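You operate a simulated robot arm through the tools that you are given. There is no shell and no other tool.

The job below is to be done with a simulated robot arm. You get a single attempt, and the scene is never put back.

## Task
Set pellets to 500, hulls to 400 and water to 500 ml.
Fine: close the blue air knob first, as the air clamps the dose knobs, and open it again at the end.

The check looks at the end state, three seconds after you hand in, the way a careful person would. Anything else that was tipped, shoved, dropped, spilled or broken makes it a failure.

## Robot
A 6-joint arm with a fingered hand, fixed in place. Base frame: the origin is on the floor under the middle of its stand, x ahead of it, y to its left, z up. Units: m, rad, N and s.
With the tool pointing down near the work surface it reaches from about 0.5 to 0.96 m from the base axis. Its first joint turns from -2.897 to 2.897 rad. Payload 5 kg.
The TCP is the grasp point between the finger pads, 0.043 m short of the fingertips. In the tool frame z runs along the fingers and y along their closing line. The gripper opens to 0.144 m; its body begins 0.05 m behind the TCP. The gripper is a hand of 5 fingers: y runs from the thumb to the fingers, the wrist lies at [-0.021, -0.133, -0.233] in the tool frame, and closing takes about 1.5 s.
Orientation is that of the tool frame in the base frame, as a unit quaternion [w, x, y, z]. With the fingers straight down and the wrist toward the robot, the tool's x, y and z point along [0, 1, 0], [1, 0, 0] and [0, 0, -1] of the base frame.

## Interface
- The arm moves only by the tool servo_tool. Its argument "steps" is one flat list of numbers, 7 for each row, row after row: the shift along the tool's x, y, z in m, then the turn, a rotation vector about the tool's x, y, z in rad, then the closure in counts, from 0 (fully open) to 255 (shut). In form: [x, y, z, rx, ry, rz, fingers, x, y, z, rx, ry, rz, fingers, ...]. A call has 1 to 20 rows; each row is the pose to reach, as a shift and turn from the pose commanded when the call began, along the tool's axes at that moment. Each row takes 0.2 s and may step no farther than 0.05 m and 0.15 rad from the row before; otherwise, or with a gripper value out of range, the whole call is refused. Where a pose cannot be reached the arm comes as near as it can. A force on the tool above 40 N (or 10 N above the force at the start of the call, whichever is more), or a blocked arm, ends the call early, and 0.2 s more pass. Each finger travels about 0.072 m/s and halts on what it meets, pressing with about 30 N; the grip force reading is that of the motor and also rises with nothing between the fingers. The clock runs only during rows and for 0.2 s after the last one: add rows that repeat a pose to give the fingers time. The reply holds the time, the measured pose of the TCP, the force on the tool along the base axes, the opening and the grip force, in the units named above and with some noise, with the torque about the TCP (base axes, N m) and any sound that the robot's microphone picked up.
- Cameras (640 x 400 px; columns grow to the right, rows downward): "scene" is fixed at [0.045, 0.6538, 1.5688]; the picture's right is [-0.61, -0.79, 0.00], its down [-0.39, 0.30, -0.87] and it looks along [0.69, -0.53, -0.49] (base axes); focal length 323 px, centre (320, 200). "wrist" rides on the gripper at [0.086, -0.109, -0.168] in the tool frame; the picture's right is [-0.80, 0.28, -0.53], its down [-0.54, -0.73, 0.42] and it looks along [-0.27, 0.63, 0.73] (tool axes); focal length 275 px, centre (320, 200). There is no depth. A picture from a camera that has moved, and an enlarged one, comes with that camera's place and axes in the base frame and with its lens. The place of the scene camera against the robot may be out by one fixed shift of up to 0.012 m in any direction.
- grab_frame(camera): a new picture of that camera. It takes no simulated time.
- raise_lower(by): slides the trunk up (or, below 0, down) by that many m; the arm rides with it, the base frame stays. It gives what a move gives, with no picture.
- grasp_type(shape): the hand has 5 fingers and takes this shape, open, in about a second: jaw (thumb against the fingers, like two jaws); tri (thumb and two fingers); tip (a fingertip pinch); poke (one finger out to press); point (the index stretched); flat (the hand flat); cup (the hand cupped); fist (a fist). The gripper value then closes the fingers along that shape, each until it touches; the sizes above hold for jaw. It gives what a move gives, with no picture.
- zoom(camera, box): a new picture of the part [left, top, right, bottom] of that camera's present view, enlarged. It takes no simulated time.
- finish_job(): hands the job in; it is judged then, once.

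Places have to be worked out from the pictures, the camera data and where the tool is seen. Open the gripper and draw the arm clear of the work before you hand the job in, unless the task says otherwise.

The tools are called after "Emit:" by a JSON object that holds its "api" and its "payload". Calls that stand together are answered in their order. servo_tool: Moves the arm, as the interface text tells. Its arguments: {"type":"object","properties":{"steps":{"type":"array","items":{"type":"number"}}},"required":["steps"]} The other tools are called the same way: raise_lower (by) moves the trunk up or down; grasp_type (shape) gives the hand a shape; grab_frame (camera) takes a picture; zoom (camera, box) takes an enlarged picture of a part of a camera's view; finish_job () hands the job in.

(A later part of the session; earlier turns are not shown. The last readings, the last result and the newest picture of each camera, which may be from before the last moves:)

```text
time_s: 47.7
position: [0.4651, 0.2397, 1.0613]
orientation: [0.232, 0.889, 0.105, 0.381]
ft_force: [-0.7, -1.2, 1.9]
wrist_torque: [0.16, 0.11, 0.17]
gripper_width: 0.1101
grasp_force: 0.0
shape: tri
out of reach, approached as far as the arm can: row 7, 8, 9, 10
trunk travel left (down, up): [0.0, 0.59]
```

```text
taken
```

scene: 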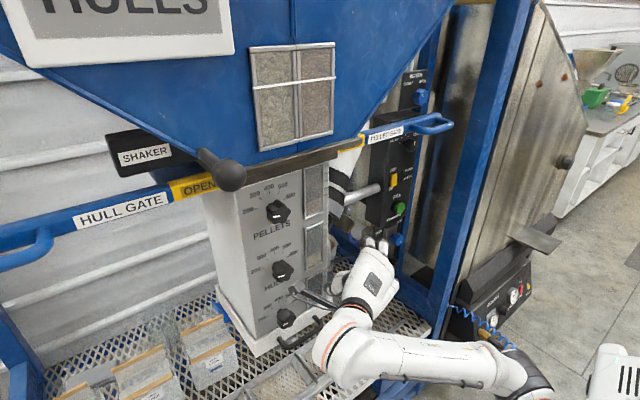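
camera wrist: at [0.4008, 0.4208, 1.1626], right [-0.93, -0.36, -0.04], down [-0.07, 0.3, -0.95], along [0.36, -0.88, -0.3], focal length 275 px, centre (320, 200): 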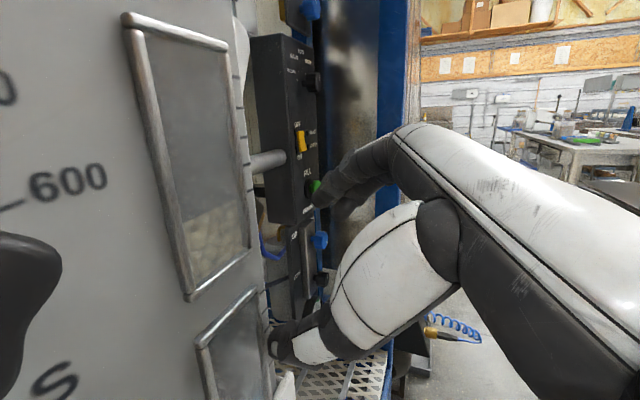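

The arm hit its outer reach, and the wrist camera is now quite close to the HULLS knob. Let me check the clearance before moving away.

Emit:
{"api": "zoom", "payload": {"camera": "scene", "box": [250, 230, 410, 390]}}

```text
2.50 times, centred on (330, 310) of scene
camera zoom: at [0.045, 0.6538, 1.5688], right [-0.61, -0.79, 0.0], down [-0.39, 0.3, -0.87], along [0.69, -0.53, -0.49], focal length 807 px, centre (295, -75)
```

zoom: 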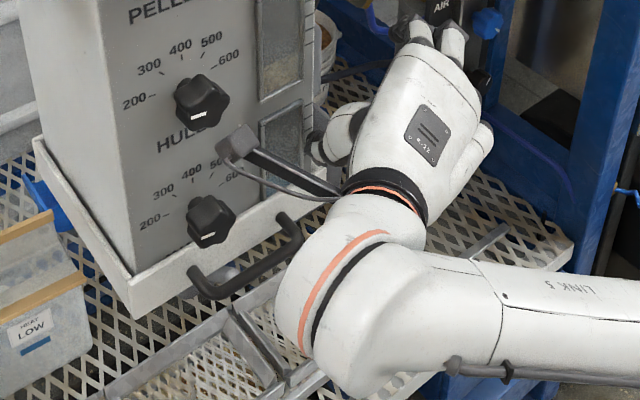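

Nothing is touched, but I'll retreat 8 cm in −x first to gain clearance.

Emit:
{"api": "servo_tool", "payload": {"steps": [-0.0283, 0, -0.0283, 0, 0, 0, 60, -0.0566, 0, -0.0566, 0, 0, 0, 60, -0.0566, 0, -0.0566, 0, 0, 0, 60]}}

```text
time_s: 48.5
position: [0.4543, 0.2069, 1.0662]
orientation: [0.237, 0.889, 0.099, 0.378]
ft_force: [0.6, -0.2, -0.6]
wrist_torque: [0.04, 0.0, 0.04]
gripper_width: 0.1102
grasp_force: 0.0
shape: tri
out of reach, approached as far as the arm can: row 1, 2, 3
trunk travel left (down, up): [0.0, 0.59]
```

That direction is limited in this arm posture; the shoulder is too low for this spot. I'll step back right and down into easy reach, then raise the trunk so the arm gets a better geometry for the dose panel.

Emit:
{"api": "servo_tool", "payload": {"steps": [-0.0299, 0.0045, 0.0228, 0, 0, 0, 60, -0.0597, 0.009, 0.0456, 0, 0, 0, 60, -0.0896, 0.0134, 0.0684, 0, 0, 0, 60, -0.1194, 0.0179, 0.0912, 0, 0, 0, 60]}}

Emit:
{"api": "raise_lower", "payload": {"by": 0.2}}

Emit:
{"api": "grab_frame", "payload": {"camera": "scene"}}

```text
time_s: 49.5
position: [0.4296, 0.1206, 0.9478]
orientation: [0.235, 0.89, 0.097, 0.378]
ft_force: [-0.6, 0.1, -0.5]
wrist_torque: [0.0, -0.03, -0.01]
gripper_width: 0.1106
grasp_force: 0.0
shape: tri
trunk travel left (down, up): [0.0, 0.59]
```

```text
time_s: 51.7
position: [0.4296, 0.1216, 1.1471]
orientation: [0.236, 0.89, 0.097, 0.377]
ft_force: [0.4, -0.5, -0.9]
wrist_torque: [0.0, 0.01, 0.0]
gripper_width: 0.1102
grasp_force: 0.0
shape: tri
trunk travel left (down, up): [-0.2, 0.39]
```

```text
taken
```

scene: 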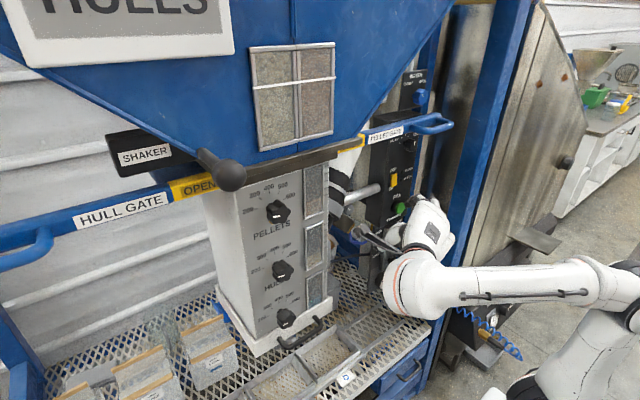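

The arm is comfortable now. I'll retreat and lower the hand slightly, then raise the trunk another 0.25 m so the shoulder is level with the dose knobs (hand stays x<0.42, clear of the gate bar).

Emit:
{"api": "servo_tool", "payload": {"steps": [-0.0287, -0.0253, 0.0051, 0, 0, 0, 60, -0.0573, -0.0507, 0.0101, 0, 0, 0, 60, -0.086, -0.076, 0.0152, 0, 0, 0, 60]}}

Emit:
{"api": "raise_lower", "payload": {"by": 0.15}}

Emit:
{"api": "grab_frame", "payload": {"camera": "scene"}}

```text
time_s: 52.5
position: [0.3858, 0.1526, 1.0468]
orientation: [0.235, 0.89, 0.098, 0.377]
ft_force: [-0.1, 0.2, -0.6]
wrist_torque: [0.01, -0.02, 0.03]
gripper_width: 0.1101
grasp_force: 0.0
shape: tri
out of reach, approached as far as the arm can: row 3
trunk travel left (down, up): [-0.2, 0.39]
```

```text
time_s: 54.3
position: [0.3853, 0.1526, 1.1952]
orientation: [0.234, 0.89, 0.099, 0.378]
ft_force: [-0.3, 0.9, 0.3]
wrist_torque: [0.0, 0.04, 0.0]
gripper_width: 0.1101
grasp_force: 0.1
shape: tri
trunk travel left (down, up): [-0.35, 0.24]
```

```text
taken
```

scene: 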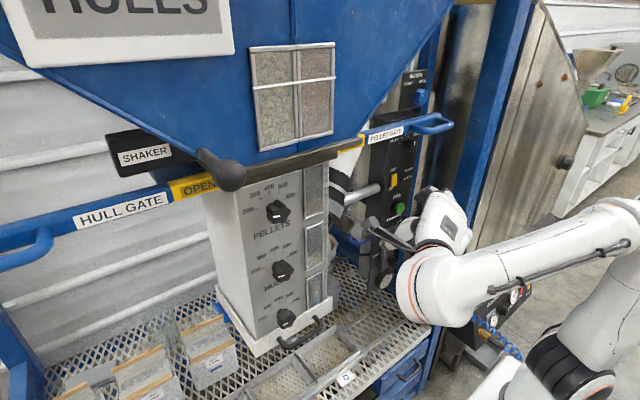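

Now shift left with the trunk higher, toward (0.40, 0.30, 1.15), in modest steps.

Emit:
{"api": "servo_tool", "payload": {"steps": [0.0086, -0.0375, -0.0036, 0, 0, 0, 60, 0.0172, -0.0749, -0.0073, 0, 0, 0, 60, 0.0257, -0.1124, -0.0109, 0, 0, 0, 60, 0.0343, -0.1498, -0.0145, 0, 0, 0, 60]}}

Emit:
{"api": "grab_frame", "payload": {"camera": "scene"}}

```text
time_s: 55.3
position: [0.4203, 0.2909, 1.143]
orientation: [0.232, 0.891, 0.101, 0.378]
ft_force: [0.0, -1.0, 0.7]
wrist_torque: [0.01, 0.02, 0.05]
gripper_width: 0.1102
grasp_force: 0.1
shape: tri
out of reach, approached as far as the arm can: row 1, 2, 3, 4
trunk travel left (down, up): [-0.35, 0.24]
```

```text
taken
```

scene: 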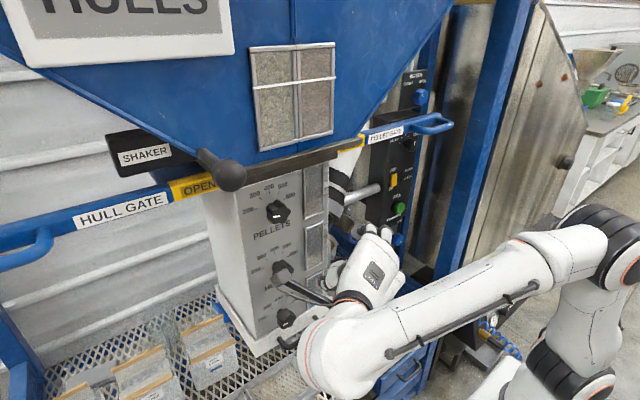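

The limiting factor looks like the bend between forearm and hand. Straightening the hand to point directly at the panel (turn +45° about tool y) reduces that bend, so I'll do that here while drawing back slightly.

Emit:
{"api": "servo_tool", "payload": {"steps": [-0.0018, -0.0015, -0.003, 0, 0.131, 0, 60, -0.0035, -0.0029, -0.0059, 0, 0.262, 0, 60, -0.0053, -0.0044, -0.0089, 0, 0.393, 0, 60, -0.0071, -0.0058, -0.0118, 0, 0.524, 0, 60, -0.0088, -0.0073, -0.0148, 0, 0.655, 0, 60, -0.0106, -0.0087, -0.0177, 0, 0.785, 0, 60]}}

Emit:
{"api": "grab_frame", "payload": {"camera": "scene"}}

Emit:
{"api": "grab_frame", "payload": {"camera": "wrist"}}

```text
time_s: 56.7
position: [0.3972, 0.2997, 1.1425]
orientation: [0.178, 0.677, 0.182, 0.691]
ft_force: [-0.1, 0.1, 0.1]
wrist_torque: [0.01, 0.02, 0.01]
gripper_width: 0.1103
grasp_force: 0.1
shape: tri
trunk travel left (down, up): [-0.35, 0.24]
```

```text
taken
```

scene: 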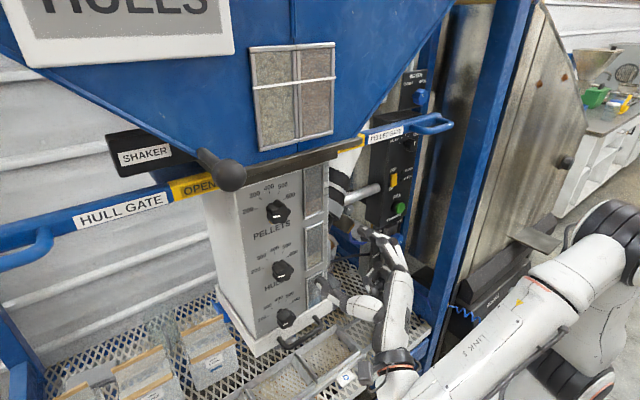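

```text
taken
camera wrist: at [0.2294, 0.4348, 1.1616], right [-0.52, -0.64, -0.56], down [0.43, 0.37, -0.82], along [0.74, -0.67, 0.09], focal length 275 px, centre (320, 200)
```

wrist: 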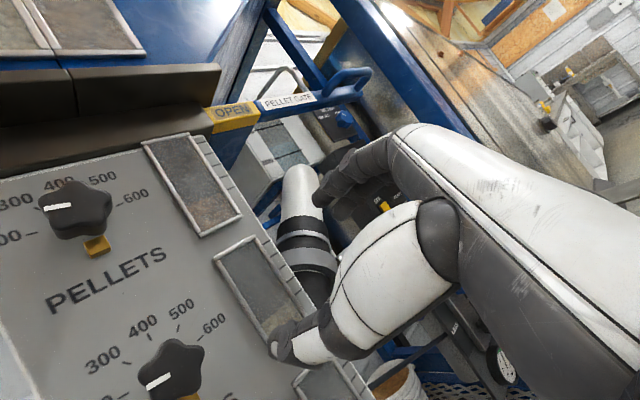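

Reached exactly, pointing straight at the panel, with a good view of the PELLETS and HULLS knobs. Zooming to locate them precisely.

Emit:
{"api": "zoom", "payload": {"camera": "wrist", "box": [0, 150, 160, 290]}}

Emit:
{"api": "zoom", "payload": {"camera": "wrist", "box": [80, 290, 240, 400]}}

```text
2.86 times, centred on (80, 220) of wrist
camera zoom: at [0.2294, 0.4348, 1.1616], right [-0.52, -0.64, -0.56], down [0.43, 0.37, -0.82], along [0.74, -0.67, 0.09], focal length 786 px, centre (1006, 143)
```

zoom: 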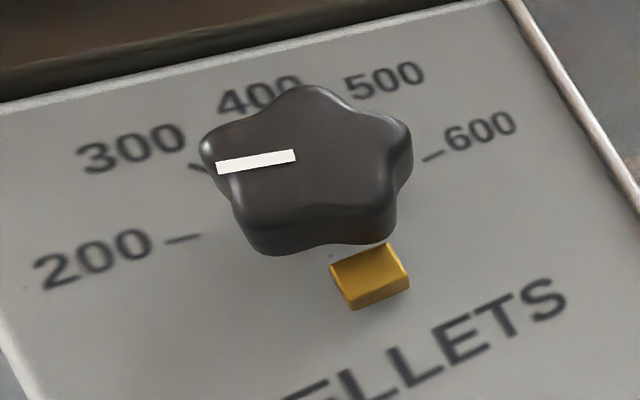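

```text
3.64 times, centred on (160, 345) of wrist
camera zoom: at [0.2294, 0.4348, 1.1616], right [-0.52, -0.64, -0.56], down [0.43, 0.37, -0.82], along [0.74, -0.67, 0.09], focal length 1001 px, centre (902, -327)
```

zoom: 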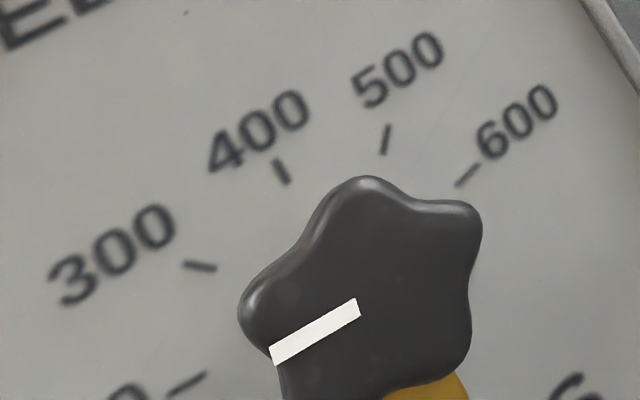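

The knob faces are near x≈0.462, y≈0.417, with PELLETS at z≈1.2755 and HULLS at z≈1.139; the panel is at x≈0.50. I'll do HULLS first: move to a pre-grasp in front of it at x≈0.395, rolling the hand 15° further back.

Emit:
{"api": "servo_tool", "payload": {"steps": [0.0186, -0.0346, -0.001, 0, 0, -0.087, 60, 0.0373, -0.0692, -0.002, 0, 0, -0.175, 60, 0.0559, -0.1038, -0.002, 0, 0, -0.262, 60, 0.0559, -0.1038, -0.002, 0, 0, -0.262, 60]}}

Emit:
{"api": "grab_frame", "payload": {"camera": "wrist"}}

Emit:
{"api": "grab_frame", "payload": {"camera": "scene"}}

```text
time_s: 57.7
position: [0.4195, 0.4097, 1.1374]
orientation: [0.253, 0.66, 0.278, 0.65]
ft_force: [0.1, 0.4, 0.4]
wrist_torque: [0.0, -0.02, -0.01]
gripper_width: 0.1101
grasp_force: 0.1
shape: tri
out of reach, approached as far as the arm can: row 2, 3, 4
trunk travel left (down, up): [-0.35, 0.24]
```

```text
taken
camera wrist: at [0.2484, 0.5427, 1.1283], right [-0.52, -0.77, -0.36], down [0.4, 0.16, -0.91], along [0.76, -0.61, 0.22], focal length 275 px, centre (320, 200)
```

wrist: 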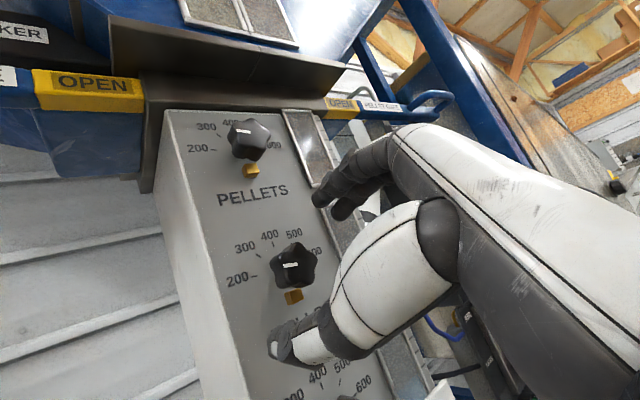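

```text
taken
```

scene: 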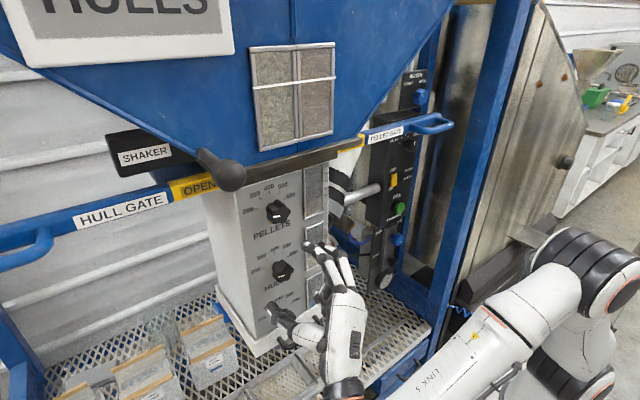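

The arm stopped a bit closer (x=0.42) than asked, but the hand already straddles HULLS with no contact. Zooming to refine alignment.

Emit:
{"api": "zoom", "payload": {"camera": "wrist", "box": [220, 210, 360, 340]}}

Emit:
{"api": "zoom", "payload": {"camera": "scene", "box": [250, 230, 370, 370]}}

```text
3.08 times, centred on (290, 275) of wrist
camera zoom: at [0.2484, 0.5427, 1.1283], right [-0.52, -0.77, -0.36], down [0.4, 0.16, -0.91], along [0.76, -0.61, 0.22], focal length 847 px, centre (412, -31)
```

zoom: 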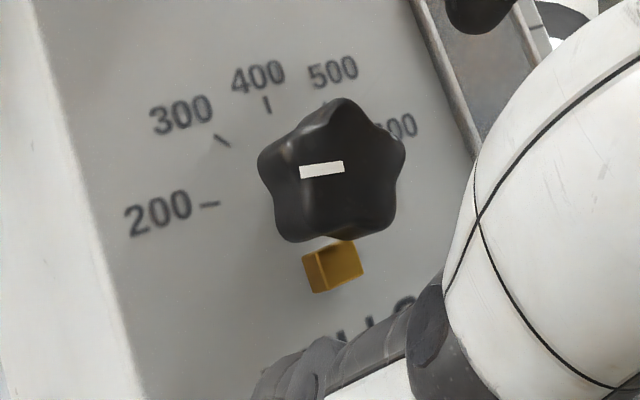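

```text
2.86 times, centred on (310, 300) of scene
camera zoom: at [0.045, 0.6538, 1.5688], right [-0.61, -0.79, 0.0], down [-0.39, 0.3, -0.87], along [0.69, -0.53, -0.49], focal length 922 px, centre (349, -86)
```

zoom: 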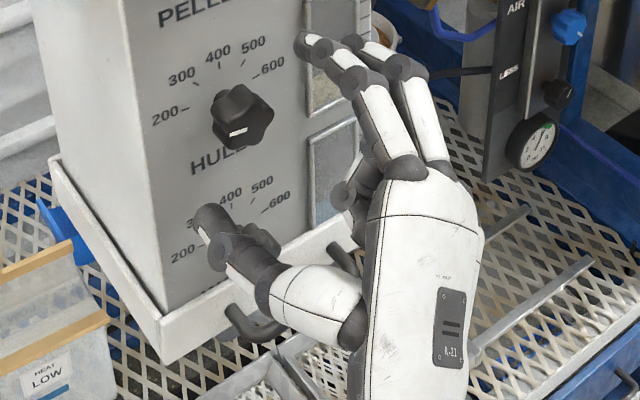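

HULLS' face centre is at (0.471, 0.417, 1.138). Its yellow clamp block sits just below it, so I'll roll the hand back to θ≈−30° to keep the thumb off it, centre, and advance to TCP x≈0.452.

Emit:
{"api": "servo_tool", "payload": {"steps": [0.0026, -0.002, 0.002, 0, 0, 0.122, 60, 0.0053, -0.0039, 0.004, 0, 0, 0.244, 60, 0.0053, -0.0039, 0.0186, 0, 0, 0.244, 60, 0.0053, -0.0039, 0.0326, 0, 0, 0.244, 60, 0.0053, -0.0039, 0.0326, 0, 0, 0.244, 60]}}

Emit:
{"api": "zoom", "payload": {"camera": "wrist", "box": [220, 160, 420, 360]}}

Emit:
{"api": "zoom", "payload": {"camera": "scene", "box": [250, 230, 350, 330]}}

```text
time_s: 58.9
position: [0.4544, 0.4172, 1.1382]
orientation: [0.184, 0.677, 0.187, 0.688]
ft_force: [-0.3, 0.1, 0.2]
wrist_torque: [-0.02, -0.04, 0.04]
gripper_width: 0.11
grasp_force: 0.1
shape: tri
out of reach, approached as far as the arm can: row 1
trunk travel left (down, up): [-0.35, 0.24]
```

```text
2.00 times, centred on (320, 260) of wrist
camera zoom: at [0.2854, 0.5537, 1.1542], right [-0.52, -0.65, -0.55], down [0.43, 0.35, -0.83], along [0.74, -0.67, 0.1], focal length 551 px, centre (320, 80)
```

zoom: 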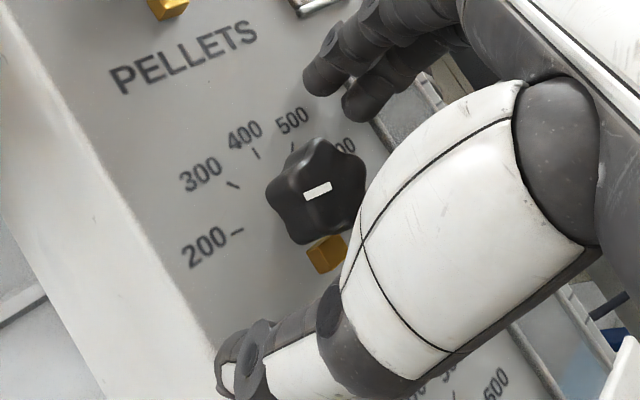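

```text
4.00 times, centred on (300, 280) of scene
camera zoom: at [0.045, 0.6538, 1.5688], right [-0.61, -0.79, 0.0], down [-0.39, 0.3, -0.87], along [0.69, -0.53, -0.49], focal length 1291 px, centre (400, -120)
```

zoom: 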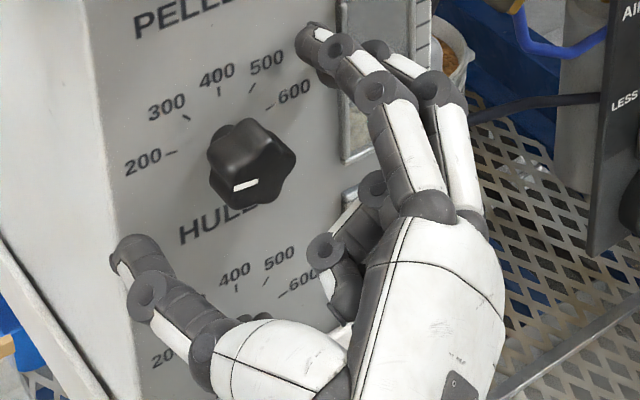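

Aligned with no contact. Closing the tri grip on HULLS.

Emit:
{"api": "servo_tool", "payload": {"steps": [0, 0, 0, 0, 0, 0, 110, 0, 0, 0, 0, 0, 0, 150, 0, 0, 0, 0, 0, 0, 190, 0, 0, 0, 0, 0, 0, 255, 0, 0, 0, 0, 0, 0, 255, 0, 0, 0, 0, 0, 0, 255]}}

Emit:
{"api": "zoom", "payload": {"camera": "wrist", "box": [220, 160, 420, 360]}}

Emit:
{"api": "zoom", "payload": {"camera": "scene", "box": [250, 230, 350, 330]}}

```text
time_s: 60.3
position: [0.4539, 0.418, 1.138]
orientation: [0.186, 0.677, 0.188, 0.687]
ft_force: [2.1, -0.2, -0.7]
wrist_torque: [-0.02, -0.03, 0.02]
gripper_width: 0.0332
grasp_force: 29.7
shape: tri
trunk travel left (down, up): [-0.35, 0.24]
```

```text
2.00 times, centred on (320, 260) of wrist
camera zoom: at [0.2856, 0.5537, 1.1541], right [-0.52, -0.65, -0.55], down [0.43, 0.35, -0.83], along [0.74, -0.67, 0.1], focal length 551 px, centre (320, 80)
```

zoom: 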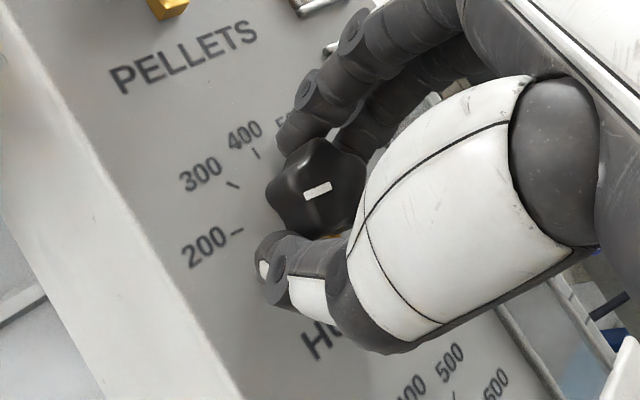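

```text
4.00 times, centred on (300, 280) of scene
camera zoom: at [0.045, 0.6538, 1.5688], right [-0.61, -0.79, 0.0], down [-0.39, 0.3, -0.87], along [0.69, -0.53, -0.49], focal length 1291 px, centre (400, -120)
```

zoom: 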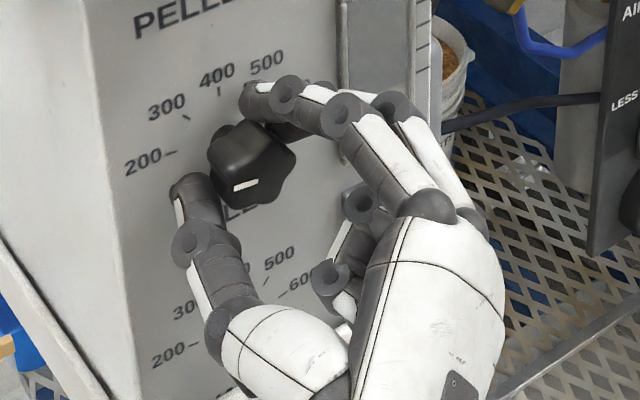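

Held well. Turning clockwise 40° about the tool axis.

Emit:
{"api": "servo_tool", "payload": {"steps": [0, 0, 0, 0, 0, 0.14, 255, 0, 0, 0, 0, 0, 0.28, 255, 0, 0, 0, 0, 0, 0.42, 255, 0, 0, 0, 0, 0, 0.56, 255, 0, 0, 0, 0, 0, 0.698, 255, 0, 0, 0, 0, 0, 0.698, 255]}}

Emit:
{"api": "zoom", "payload": {"camera": "scene", "box": [250, 230, 350, 330]}}

Emit:
{"api": "zoom", "payload": {"camera": "wrist", "box": [220, 160, 420, 360]}}

```text
time_s: 61.7
position: [0.4543, 0.4179, 1.1396]
orientation: [-0.061, 0.701, -0.056, 0.709]
ft_force: [7.8, -5.1, -3.0]
wrist_torque: [-0.03, 0.11, -0.36]
gripper_width: 0.0326
grasp_force: 29.9
shape: tri
trunk travel left (down, up): [-0.35, 0.24]
```

```text
4.00 times, centred on (300, 280) of scene
camera zoom: at [0.045, 0.6538, 1.5688], right [-0.61, -0.79, 0.0], down [-0.39, 0.3, -0.87], along [0.69, -0.53, -0.49], focal length 1291 px, centre (400, -120)
```

zoom: 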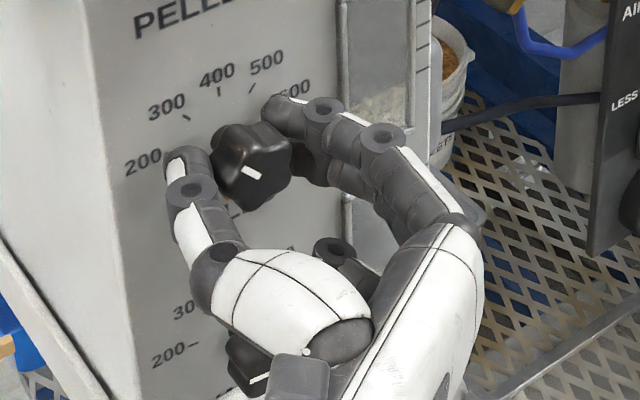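

```text
2.00 times, centred on (320, 260) of wrist
camera zoom: at [0.2846, 0.5093, 1.24], right [-0.52, -0.15, -0.84], down [0.42, 0.81, -0.41], along [0.74, -0.57, -0.36], focal length 551 px, centre (320, 80)
```

zoom: 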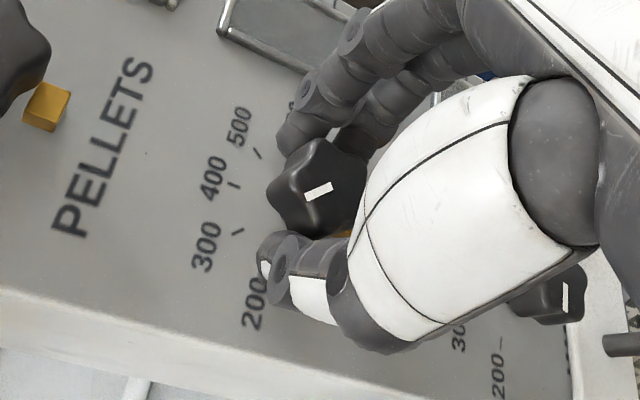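

The knob followed (mark in the same place relative to the fingers). Releasing and winding back 40°.

Emit:
{"api": "servo_tool", "payload": {"steps": [0, 0, 0, 0, 0, 0, 80, 0, 0, 0, 0, 0, 0, 80, 0, 0, 0, 0, 0, 0, 80, 0, 0, 0, 0, 0, -0.14, 80, 0, 0, 0, 0, 0, -0.28, 80, 0, 0, 0, 0, 0, -0.42, 80, 0, 0, 0, 0, 0, -0.56, 80, 0, 0, 0, 0, 0, -0.698, 80, 0, 0, 0, 0, 0, -0.698, 80]}}

Emit:
{"api": "zoom", "payload": {"camera": "scene", "box": [255, 235, 315, 295]}}

Emit:
{"api": "zoom", "payload": {"camera": "wrist", "box": [260, 200, 360, 300]}}

```text
time_s: 63.7
position: [0.4517, 0.4187, 1.139]
orientation: [0.186, 0.676, 0.187, 0.688]
ft_force: [0.7, -0.8, 0.2]
wrist_torque: [0.01, 0.0, 0.01]
gripper_width: 0.0987
grasp_force: 0.1
shape: tri
trunk travel left (down, up): [-0.35, 0.24]
```

```text
6.67 times, centred on (285, 265) of scene
camera zoom: at [0.045, 0.6538, 1.5688], right [-0.61, -0.79, 0.0], down [-0.39, 0.3, -0.87], along [0.69, -0.53, -0.49], focal length 2152 px, centre (553, -233)
```

zoom: 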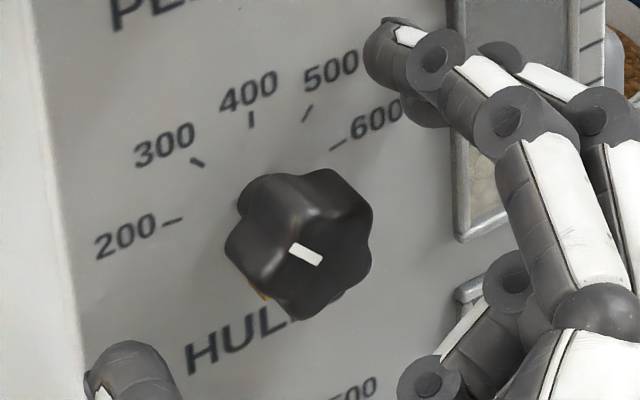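

```text
4.00 times, centred on (310, 250) of wrist
camera zoom: at [0.2844, 0.5546, 1.155], right [-0.52, -0.65, -0.55], down [0.43, 0.35, -0.83], along [0.74, -0.67, 0.1], focal length 1101 px, centre (360, 0)
```

zoom: 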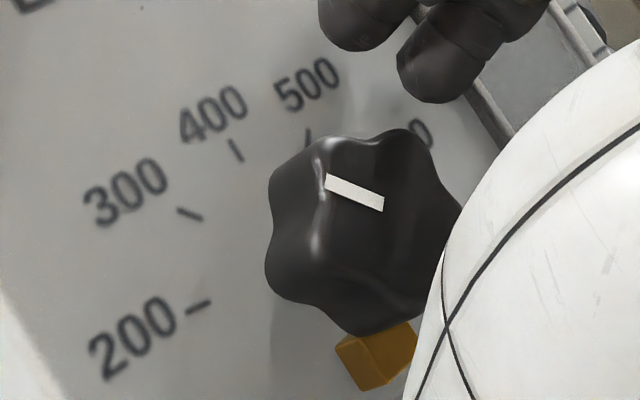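

HULLS' mark reads −41° (tick 300), exactly as expected. Gripping again and turning another 41° to reach 400.

Emit:
{"api": "servo_tool", "payload": {"steps": [0, 0, 0, 0, 0, 0, 120, 0, 0, 0, 0, 0, 0, 170, 0, 0, 0, 0, 0, 0, 255, 0, 0, 0, 0, 0, 0, 255, 0, 0, 0, 0, 0, 0, 255, 0, 0, 0, 0, 0, 0.14, 255, 0, 0, 0, 0, 0, 0.28, 255, 0, 0, 0, 0, 0, 0.42, 255, 0, 0, 0, 0, 0, 0.56, 255, 0, 0, 0, 0, 0, 0.7, 255, 0, 0, 0, 0, 0, 0.715, 255, 0, 0, 0, 0, 0, 0.715, 255]}}

Emit:
{"api": "zoom", "payload": {"camera": "scene", "box": [255, 235, 315, 295]}}

Emit:
{"api": "zoom", "payload": {"camera": "wrist", "box": [240, 180, 360, 300]}}

```text
time_s: 66.3
position: [0.4533, 0.4171, 1.1393]
orientation: [-0.066, 0.699, -0.062, 0.709]
ft_force: [4.0, -1.9, 5.3]
wrist_torque: [-0.05, -0.16, -0.18]
gripper_width: 0.0331
grasp_force: 30.0
shape: tri
trunk travel left (down, up): [-0.35, 0.24]
```

```text
6.67 times, centred on (285, 265) of scene
camera zoom: at [0.045, 0.6538, 1.5688], right [-0.61, -0.79, 0.0], down [-0.39, 0.3, -0.87], along [0.69, -0.53, -0.49], focal length 2152 px, centre (553, -233)
```

zoom: 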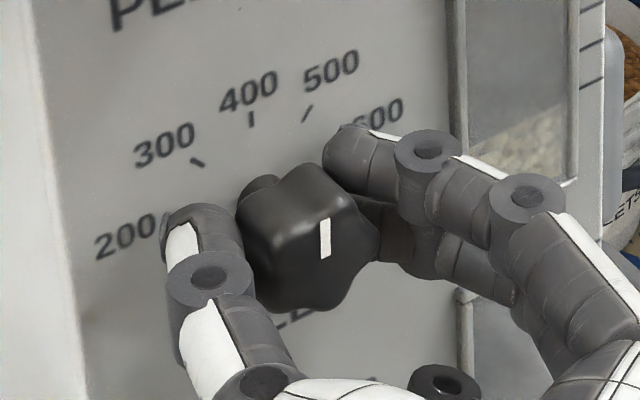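

```text
3.33 times, centred on (300, 240) of wrist
camera zoom: at [0.2837, 0.5073, 1.2417], right [-0.52, -0.14, -0.84], down [0.42, 0.82, -0.4], along [0.74, -0.56, -0.37], focal length 918 px, centre (387, 67)
```

zoom: 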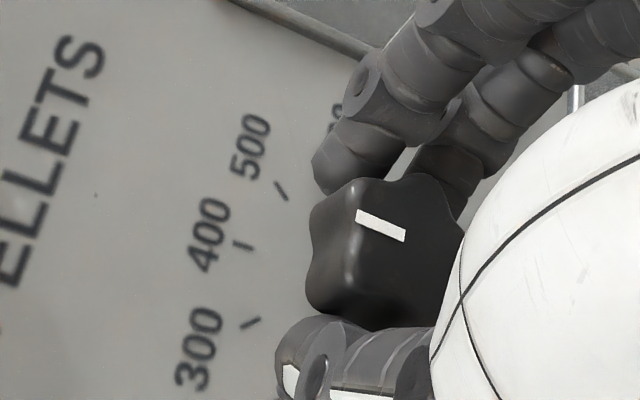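

The mark is at about 0° (400). Releasing to verify it stays.

Emit:
{"api": "servo_tool", "payload": {"steps": [0, 0, 0, 0, 0, 0, 80, 0, 0, 0, 0, 0, 0, 80, 0, 0, 0, 0, 0, 0, 80, 0, 0, 0, 0, 0, 0, 80]}}

Emit:
{"api": "zoom", "payload": {"camera": "scene", "box": [265, 240, 305, 280]}}

Emit:
{"api": "grab_frame", "payload": {"camera": "wrist"}}

```text
time_s: 67.3
position: [0.4522, 0.4188, 1.1388]
orientation: [-0.068, 0.699, -0.06, 0.709]
ft_force: [-0.8, -0.9, -0.9]
wrist_torque: [0.02, 0.05, -0.02]
gripper_width: 0.0982
grasp_force: 0.1
shape: tri
trunk travel left (down, up): [-0.35, 0.24]
```

```text
10.00 times, centred on (285, 260) of scene
camera zoom: at [0.045, 0.6538, 1.5688], right [-0.61, -0.79, 0.0], down [-0.39, 0.3, -0.87], along [0.69, -0.53, -0.49], focal length 3229 px, centre (670, -400)
```

zoom: 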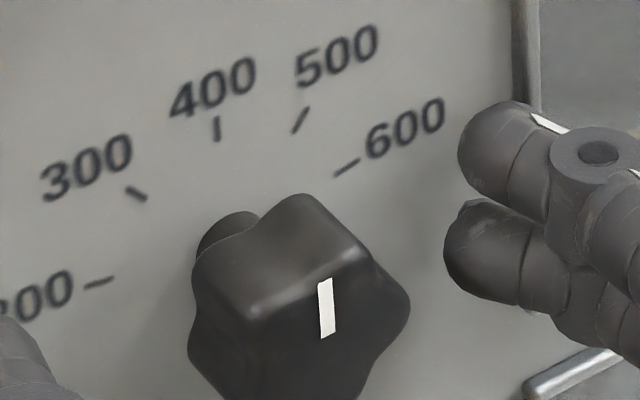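

```text
taken
camera wrist: at [0.2834, 0.5079, 1.2413], right [-0.52, -0.14, -0.84], down [0.42, 0.81, -0.4], along [0.74, -0.56, -0.37], focal length 275 px, centre (320, 200)
```

wrist: 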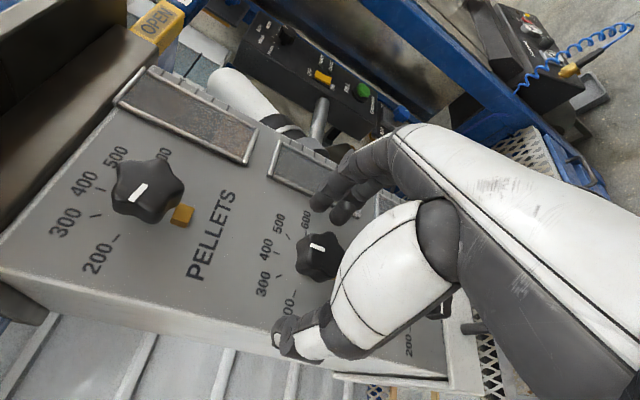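

HULLS is set to 400 (mark at −0.1°). Now I retreat from the knob and wind the hand back to θ≈−30° before raising to PELLETS.

Emit:
{"api": "servo_tool", "payload": {"steps": [0, 0, -0.015, 0, 0, 0, 80, 0, 0, -0.03, 0, 0, -0.12, 60, 0, 0, -0.036, 0, 0, -0.26, 60, 0, 0, -0.036, 0, 0, -0.4, 60, 0, 0, -0.036, 0, 0, -0.54, 60, 0, 0, -0.036, 0, 0, -0.68, 60]}}

Emit:
{"api": "zoom", "payload": {"camera": "scene", "box": [230, 150, 370, 370]}}

```text
time_s: 68.7
position: [0.4158, 0.4188, 1.1392]
orientation: [0.174, 0.679, 0.177, 0.691]
ft_force: [-0.2, -0.2, -0.3]
wrist_torque: [0.0, -0.02, -0.01]
gripper_width: 0.1098
grasp_force: 0.0
shape: tri
trunk travel left (down, up): [-0.35, 0.24]
```

```text
1.82 times, centred on (300, 260) of scene
camera zoom: at [0.045, 0.6538, 1.5688], right [-0.61, -0.79, 0.0], down [-0.39, 0.3, -0.87], along [0.69, -0.53, -0.49], focal length 587 px, centre (356, 91)
```

zoom: 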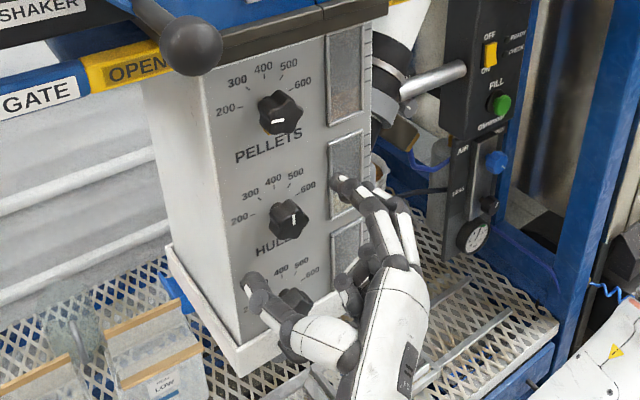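

Retreated cleanly to x=0.416. The brown rim overhangs just above PELLETS (underside z≈1.32), so I'll keep the hand low: drop 4.4 cm with θ→−15°, narrow the opening, then raise the trunk 0.18 m.

Emit:
{"api": "servo_tool", "payload": {"steps": [-0.0199, -0.0097, 0, 0, 0, 0.118, 90, -0.0397, -0.0193, 0, 0, 0, 0.236, 105, -0.0397, -0.0193, 0, 0, 0, 0.236, 105]}}

```text
time_s: 69.5
position: [0.4186, 0.4169, 1.0933]
orientation: [0.09, 0.696, 0.094, 0.707]
ft_force: [-0.2, 0.0, -0.6]
wrist_torque: [0.0, -0.01, -0.01]
gripper_width: 0.0851
grasp_force: 0.0
shape: tri
trunk travel left (down, up): [-0.35, 0.24]
```

Position (0.419, 0.417, 1.093) with width 0.085. Raising the trunk 0.18 m now puts the TCP at PELLETS' height, still short of the knob faces.

Emit:
{"api": "raise_lower", "payload": {"by": 0.18}}

Emit:
{"api": "grab_frame", "payload": {"camera": "wrist"}}

Emit:
{"api": "zoom", "payload": {"camera": "scene", "box": [180, 100, 400, 320]}}

```text
time_s: 71.5
position: [0.4196, 0.416, 1.2736]
orientation: [0.091, 0.695, 0.094, 0.707]
ft_force: [0.0, 0.6, -0.8]
wrist_torque: [0.01, -0.03, 0.01]
gripper_width: 0.0848
grasp_force: 0.0
shape: tri
trunk travel left (down, up): [-0.53, 0.06]
```

```text
taken
camera wrist: at [0.2503, 0.5422, 1.3262], right [-0.52, -0.48, -0.7], down [0.43, 0.56, -0.71], along [0.74, -0.67, -0.09], focal length 275 px, centre (320, 200)
```

wrist: 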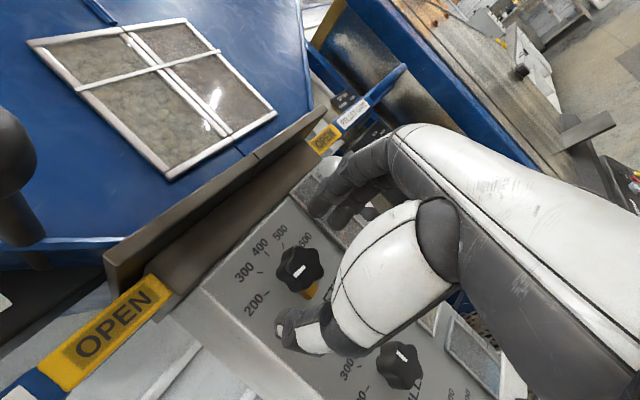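

```text
1.82 times, centred on (290, 210) of scene
camera zoom: at [0.045, 0.6538, 1.5688], right [-0.61, -0.79, 0.0], down [-0.39, 0.3, -0.87], along [0.69, -0.53, -0.49], focal length 587 px, centre (374, 182)
```

zoom: 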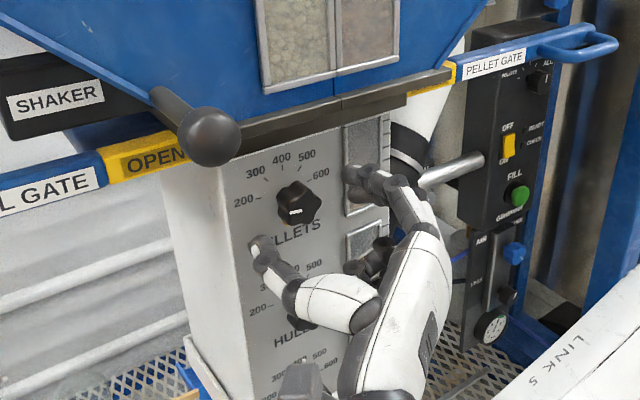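

The hand is in front of PELLETS, below the rim, with the shaker ball well off to the left. Zooming to refine the PELLETS centre.

Emit:
{"api": "zoom", "payload": {"camera": "wrist", "box": [230, 210, 350, 330]}}

```text
3.33 times, centred on (290, 270) of wrist
camera zoom: at [0.2503, 0.5422, 1.3262], right [-0.52, -0.48, -0.7], down [0.43, 0.56, -0.71], along [0.74, -0.67, -0.09], focal length 918 px, centre (420, -33)
```

zoom: 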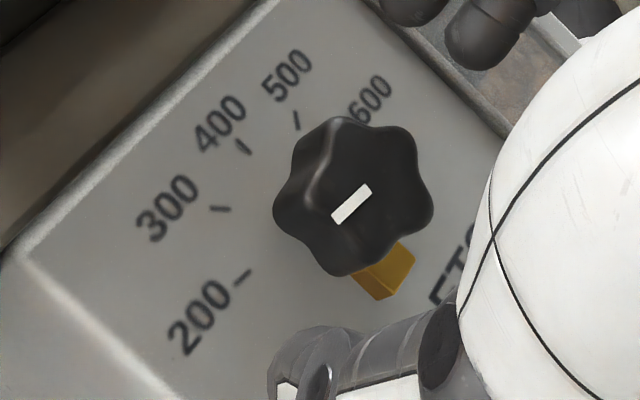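

PELLETS' face centre is at (0.469, 0.416, 1.273), exactly in line with the hand. Advancing 3.3 cm along the finger axis.

Emit:
{"api": "servo_tool", "payload": {"steps": [0, 0, 0.011, 0, 0, 0, 105, 0, 0, 0.022, 0, 0, 0, 105, 0, 0, 0.0325, 0, 0, 0, 105, 0, 0, 0.0325, 0, 0, 0, 105]}}

Emit:
{"api": "zoom", "payload": {"camera": "wrist", "box": [220, 160, 420, 360]}}

Emit:
{"api": "zoom", "payload": {"camera": "scene", "box": [240, 160, 340, 260]}}

```text
time_s: 72.5
position: [0.4526, 0.4171, 1.2739]
orientation: [0.091, 0.696, 0.095, 0.706]
ft_force: [-0.1, -0.5, 0.4]
wrist_torque: [0.03, -0.02, -0.02]
gripper_width: 0.085
grasp_force: 0.1
shape: tri
trunk travel left (down, up): [-0.53, 0.06]
```

```text
2.00 times, centred on (320, 260) of wrist
camera zoom: at [0.2834, 0.542, 1.327], right [-0.52, -0.48, -0.7], down [0.43, 0.56, -0.71], along [0.74, -0.67, -0.09], focal length 551 px, centre (320, 80)
```

zoom: 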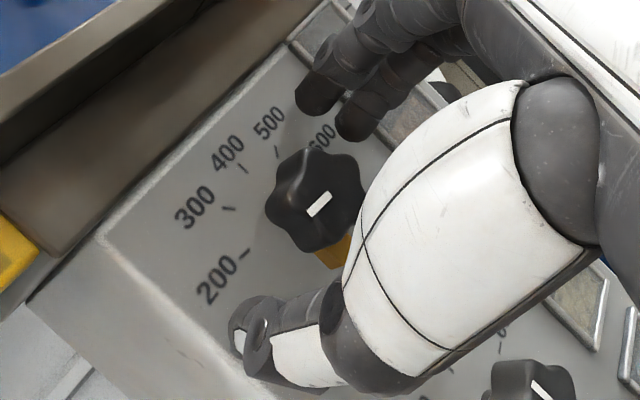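

```text
4.00 times, centred on (290, 210) of scene
camera zoom: at [0.045, 0.6538, 1.5688], right [-0.61, -0.79, 0.0], down [-0.39, 0.3, -0.87], along [0.69, -0.53, -0.49], focal length 1291 px, centre (440, 160)
```

zoom: 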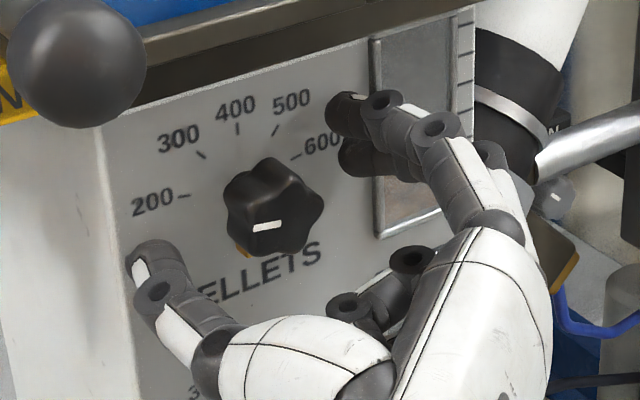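

Straddling PELLETS with no contact. Closing and turning clockwise 40° (first of three strokes).

Emit:
{"api": "servo_tool", "payload": {"steps": [0, 0, 0, 0, 0, 0, 140, 0, 0, 0, 0, 0, 0, 180, 0, 0, 0, 0, 0, 0, 255, 0, 0, 0, 0, 0, 0, 255, 0, 0, 0, 0, 0, 0, 255, 0, 0, 0, 0, 0, 0.14, 255, 0, 0, 0, 0, 0, 0.28, 255, 0, 0, 0, 0, 0, 0.42, 255, 0, 0, 0, 0, 0, 0.56, 255, 0, 0, 0, 0, 0, 0.698, 255, 0, 0, 0, 0, 0, 0.698, 255]}}

Emit:
{"api": "zoom", "payload": {"camera": "wrist", "box": [220, 160, 420, 360]}}

Emit:
{"api": "zoom", "payload": {"camera": "scene", "box": [240, 160, 340, 260]}}

```text
time_s: 74.8
position: [0.4429, 0.4373, 1.3072]
orientation: [-0.143, 0.693, -0.16, 0.688]
ft_force: [7.6, -31.3, -21.6]
wrist_torque: [-0.15, 0.58, -0.76]
gripper_width: 0.0509
grasp_force: 29.4
shape: tri
out of reach, approached as far as the arm can: row 9, 10, 11
trunk travel left (down, up): [-0.53, 0.06]
stopped in row 11: the force on the tool passed its limit at 41 N (the readings are from after the stop); the commanded pose is now the measured one
```

```text
2.00 times, centred on (320, 260) of wrist
camera zoom: at [0.279, 0.5037, 1.4331], right [-0.54, 0.09, -0.84], down [0.44, 0.88, -0.19], along [0.72, -0.47, -0.51], focal length 551 px, centre (320, 80)
```

zoom: 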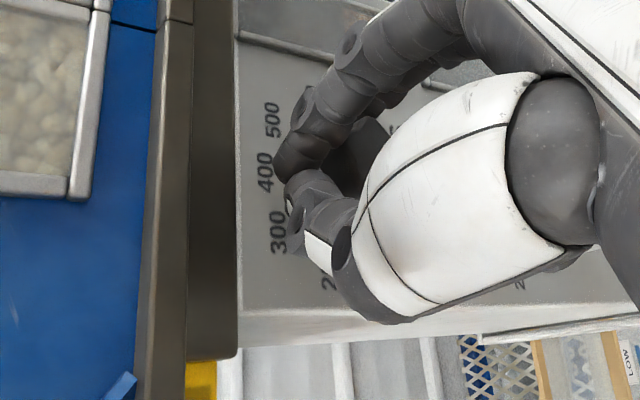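

```text
4.00 times, centred on (290, 210) of scene
camera zoom: at [0.045, 0.6538, 1.5688], right [-0.61, -0.79, 0.0], down [-0.39, 0.3, -0.87], along [0.69, -0.53, -0.49], focal length 1291 px, centre (440, 160)
```

zoom: 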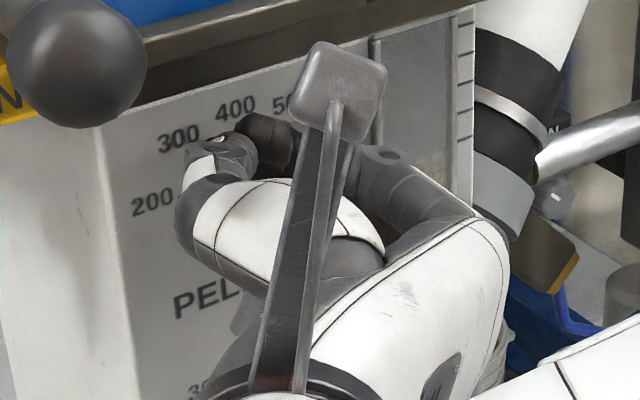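

The arm ran out of reach above θ≈+9°, and the grip slipped up off the knob. I'll open the fingers modestly (staying below the rim) and back straight out.

Emit:
{"api": "servo_tool", "payload": {"steps": [0, 0, 0, 0, 0, 0, 150, 0, 0, 0, 0, 0, 0, 120, 0, 0, 0, 0, 0, 0, 120, 0, 0, -0.012, 0, 0, 0, 120, 0, 0, -0.025, 0, 0, 0, 120]}}

Emit:
{"api": "zoom", "payload": {"camera": "wrist", "box": [220, 160, 420, 360]}}

Emit:
{"api": "zoom", "payload": {"camera": "scene", "box": [220, 130, 360, 270]}}

```text
time_s: 76.0
position: [0.4145, 0.4458, 1.3117]
orientation: [-0.148, 0.691, -0.152, 0.691]
ft_force: [-0.8, 0.5, -0.8]
wrist_torque: [0.0, -0.01, 0.01]
gripper_width: 0.0761
grasp_force: 0.0
shape: tri
trunk travel left (down, up): [-0.53, 0.06]
```

```text
2.00 times, centred on (320, 260) of wrist
camera zoom: at [0.2475, 0.5096, 1.4348], right [-0.53, 0.08, -0.84], down [0.43, 0.88, -0.19], along [0.73, -0.46, -0.5], focal length 551 px, centre (320, 80)
```

zoom: 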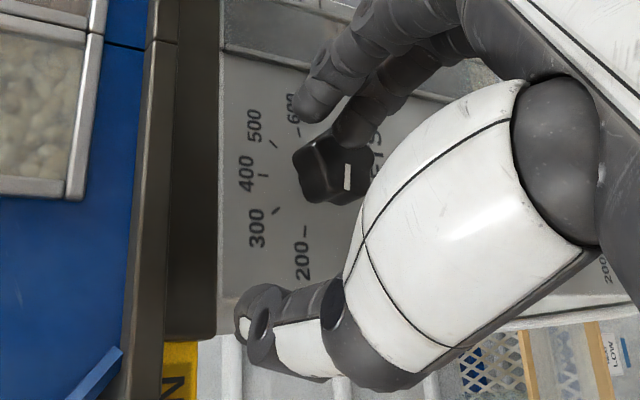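

```text
2.86 times, centred on (290, 200) of scene
camera zoom: at [0.045, 0.6538, 1.5688], right [-0.61, -0.79, 0.0], down [-0.39, 0.3, -0.87], along [0.69, -0.53, -0.49], focal length 922 px, centre (406, 200)
```

zoom: 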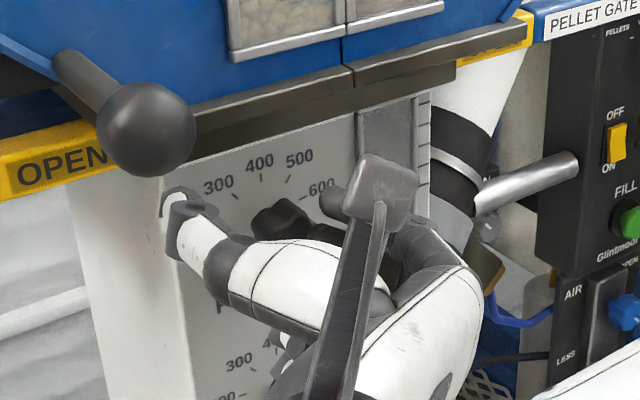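

Backed out without contact. I'll lower the trunk 6 cm (straight down, tips still short of the knob face), which also gives the arm better reach for this knob.

Emit:
{"api": "raise_lower", "payload": {"by": -0.06}}

Emit:
{"api": "zoom", "payload": {"camera": "wrist", "box": [220, 120, 420, 320]}}

```text
time_s: 77.0
position: [0.4156, 0.4447, 1.2517]
orientation: [-0.146, 0.69, -0.154, 0.692]
ft_force: [-1.2, -0.2, 0.5]
wrist_torque: [-0.03, 0.02, 0.02]
gripper_width: 0.076
grasp_force: 0.0
shape: tri
trunk travel left (down, up): [-0.47, 0.12]
```

```text
2.00 times, centred on (320, 220) of wrist
camera zoom: at [0.2493, 0.5079, 1.375], right [-0.53, 0.08, -0.84], down [0.43, 0.88, -0.19], along [0.73, -0.47, -0.5], focal length 551 px, centre (320, 160)
```

zoom: 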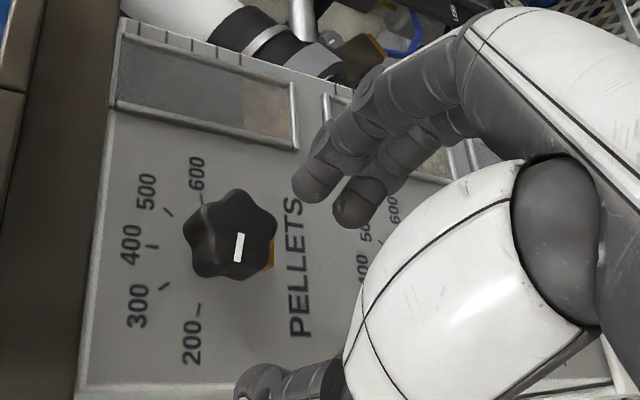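

PELLETS still reads near 200, so nothing was lost. I'll re-centre in front of it at θ≈−20° and use shorter strokes (30°).

Emit:
{"api": "servo_tool", "payload": {"steps": [0.004, 0.002, 0.0004, 0, 0, -0.131, 125, 0.008, 0.004, 0.0008, 0, 0, -0.262, 125, 0.013, 0.007, 0.0012, 0, 0, -0.393, 125, 0.02, 0.0105, 0.0016, 0, 0, -0.524, 125, 0.026, 0.0137, 0.002, 0, 0, -0.655, 125, 0.0311, 0.0164, 0.0024, 0, 0, -0.785, 125, 0.0311, 0.0164, 0.0024, 0, 0, -0.785, 125]}}

Emit:
{"api": "zoom", "payload": {"camera": "wrist", "box": [220, 160, 420, 360]}}

Emit:
{"api": "zoom", "payload": {"camera": "scene", "box": [240, 160, 340, 260]}}

```text
time_s: 78.6
position: [0.4171, 0.4171, 1.2712]
orientation: [0.13, 0.697, 0.122, 0.694]
ft_force: [0.6, 0.1, 0.2]
wrist_torque: [0.02, -0.03, 0.01]
gripper_width: 0.0741
grasp_force: 0.2
shape: tri
trunk travel left (down, up): [-0.47, 0.12]
```

```text
2.00 times, centred on (320, 260) of wrist
camera zoom: at [0.2516, 0.5494, 1.3149], right [-0.54, -0.54, -0.65], down [0.43, 0.49, -0.76], along [0.73, -0.69, -0.03], focal length 551 px, centre (320, 80)
```

zoom: 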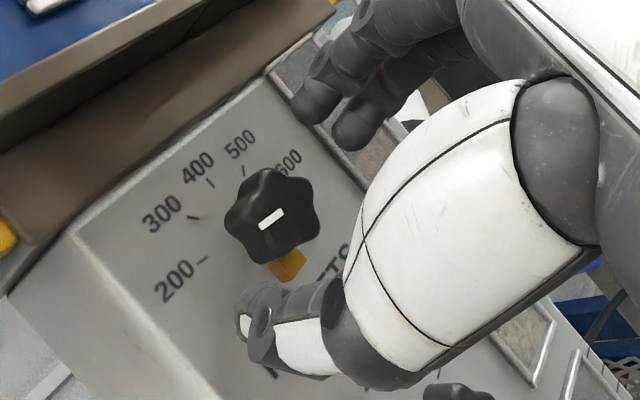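

```text
4.00 times, centred on (290, 210) of scene
camera zoom: at [0.045, 0.6538, 1.5688], right [-0.61, -0.79, 0.0], down [-0.39, 0.3, -0.87], along [0.69, -0.53, -0.49], focal length 1291 px, centre (440, 160)
```

zoom: 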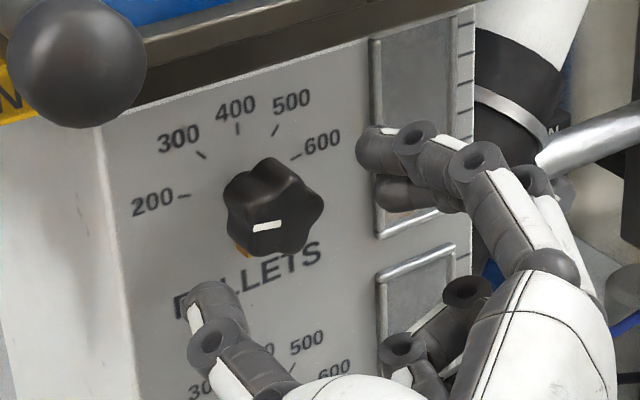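

Centred at (0.417, 0.417, 1.271). Advancing, closing, and turning 30° clockwise.

Emit:
{"api": "servo_tool", "payload": {"steps": [0, 0, 0.012, 0, 0, 0, 125, 0, 0, 0.024, 0, 0, 0, 125, 0.001, 0.001, 0.035, 0, 0, 0, 125, 0.001, 0.001, 0.035, 0, 0, 0, 170, 0.001, 0.001, 0.035, 0, 0, 0, 255, 0.001, 0.001, 0.035, 0, 0, 0, 255, 0.001, 0.001, 0.035, 0, 0, 0, 255, 0.001, 0.001, 0.035, 0, 0, 0, 255, 0.001, 0.001, 0.035, 0, 0, 0.131, 255, 0.001, 0.001, 0.035, 0, 0, 0.262, 255, 0.001, 0.001, 0.035, 0, 0, 0.393, 255, 0.001, 0.001, 0.035, 0, 0, 0.524, 255, 0.001, 0.001, 0.035, 0, 0, 0.524, 255]}}

Emit:
{"api": "zoom", "payload": {"camera": "wrist", "box": [220, 160, 420, 360]}}

Emit:
{"api": "zoom", "payload": {"camera": "scene", "box": [240, 160, 340, 260]}}

```text
time_s: 81.4
position: [0.4543, 0.4144, 1.2729]
orientation: [-0.056, 0.705, -0.063, 0.704]
ft_force: [8.5, 0.4, 2.6]
wrist_torque: [0.05, -0.09, 0.0]
gripper_width: 0.0334
grasp_force: 29.4
shape: tri
trunk travel left (down, up): [-0.47, 0.12]
```

```text
2.00 times, centred on (320, 260) of wrist
camera zoom: at [0.2885, 0.5091, 1.3764], right [-0.54, -0.14, -0.83], down [0.43, 0.8, -0.41], along [0.73, -0.58, -0.37], focal length 551 px, centre (320, 80)
```

zoom: 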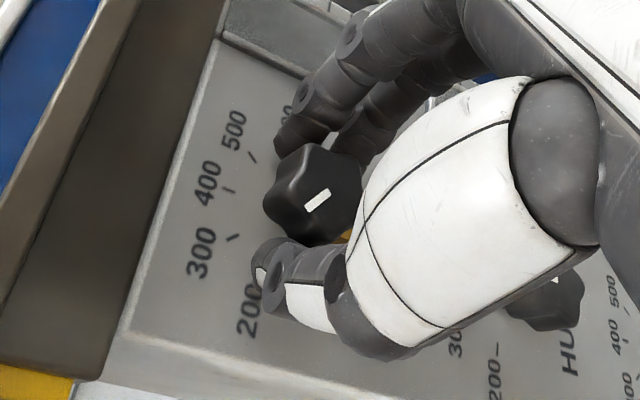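

```text
4.00 times, centred on (290, 210) of scene
camera zoom: at [0.045, 0.6538, 1.5688], right [-0.61, -0.79, 0.0], down [-0.39, 0.3, -0.87], along [0.69, -0.53, -0.49], focal length 1291 px, centre (440, 160)
```

zoom: 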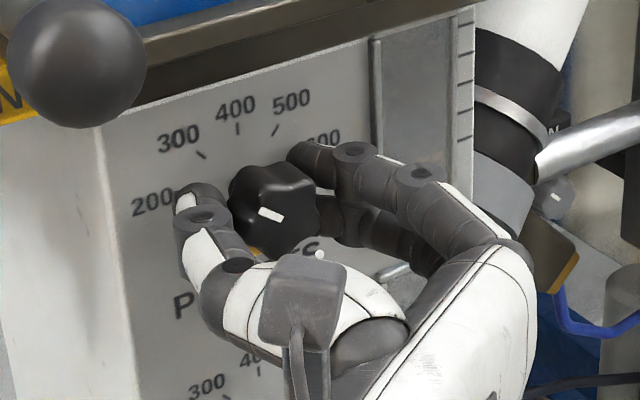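

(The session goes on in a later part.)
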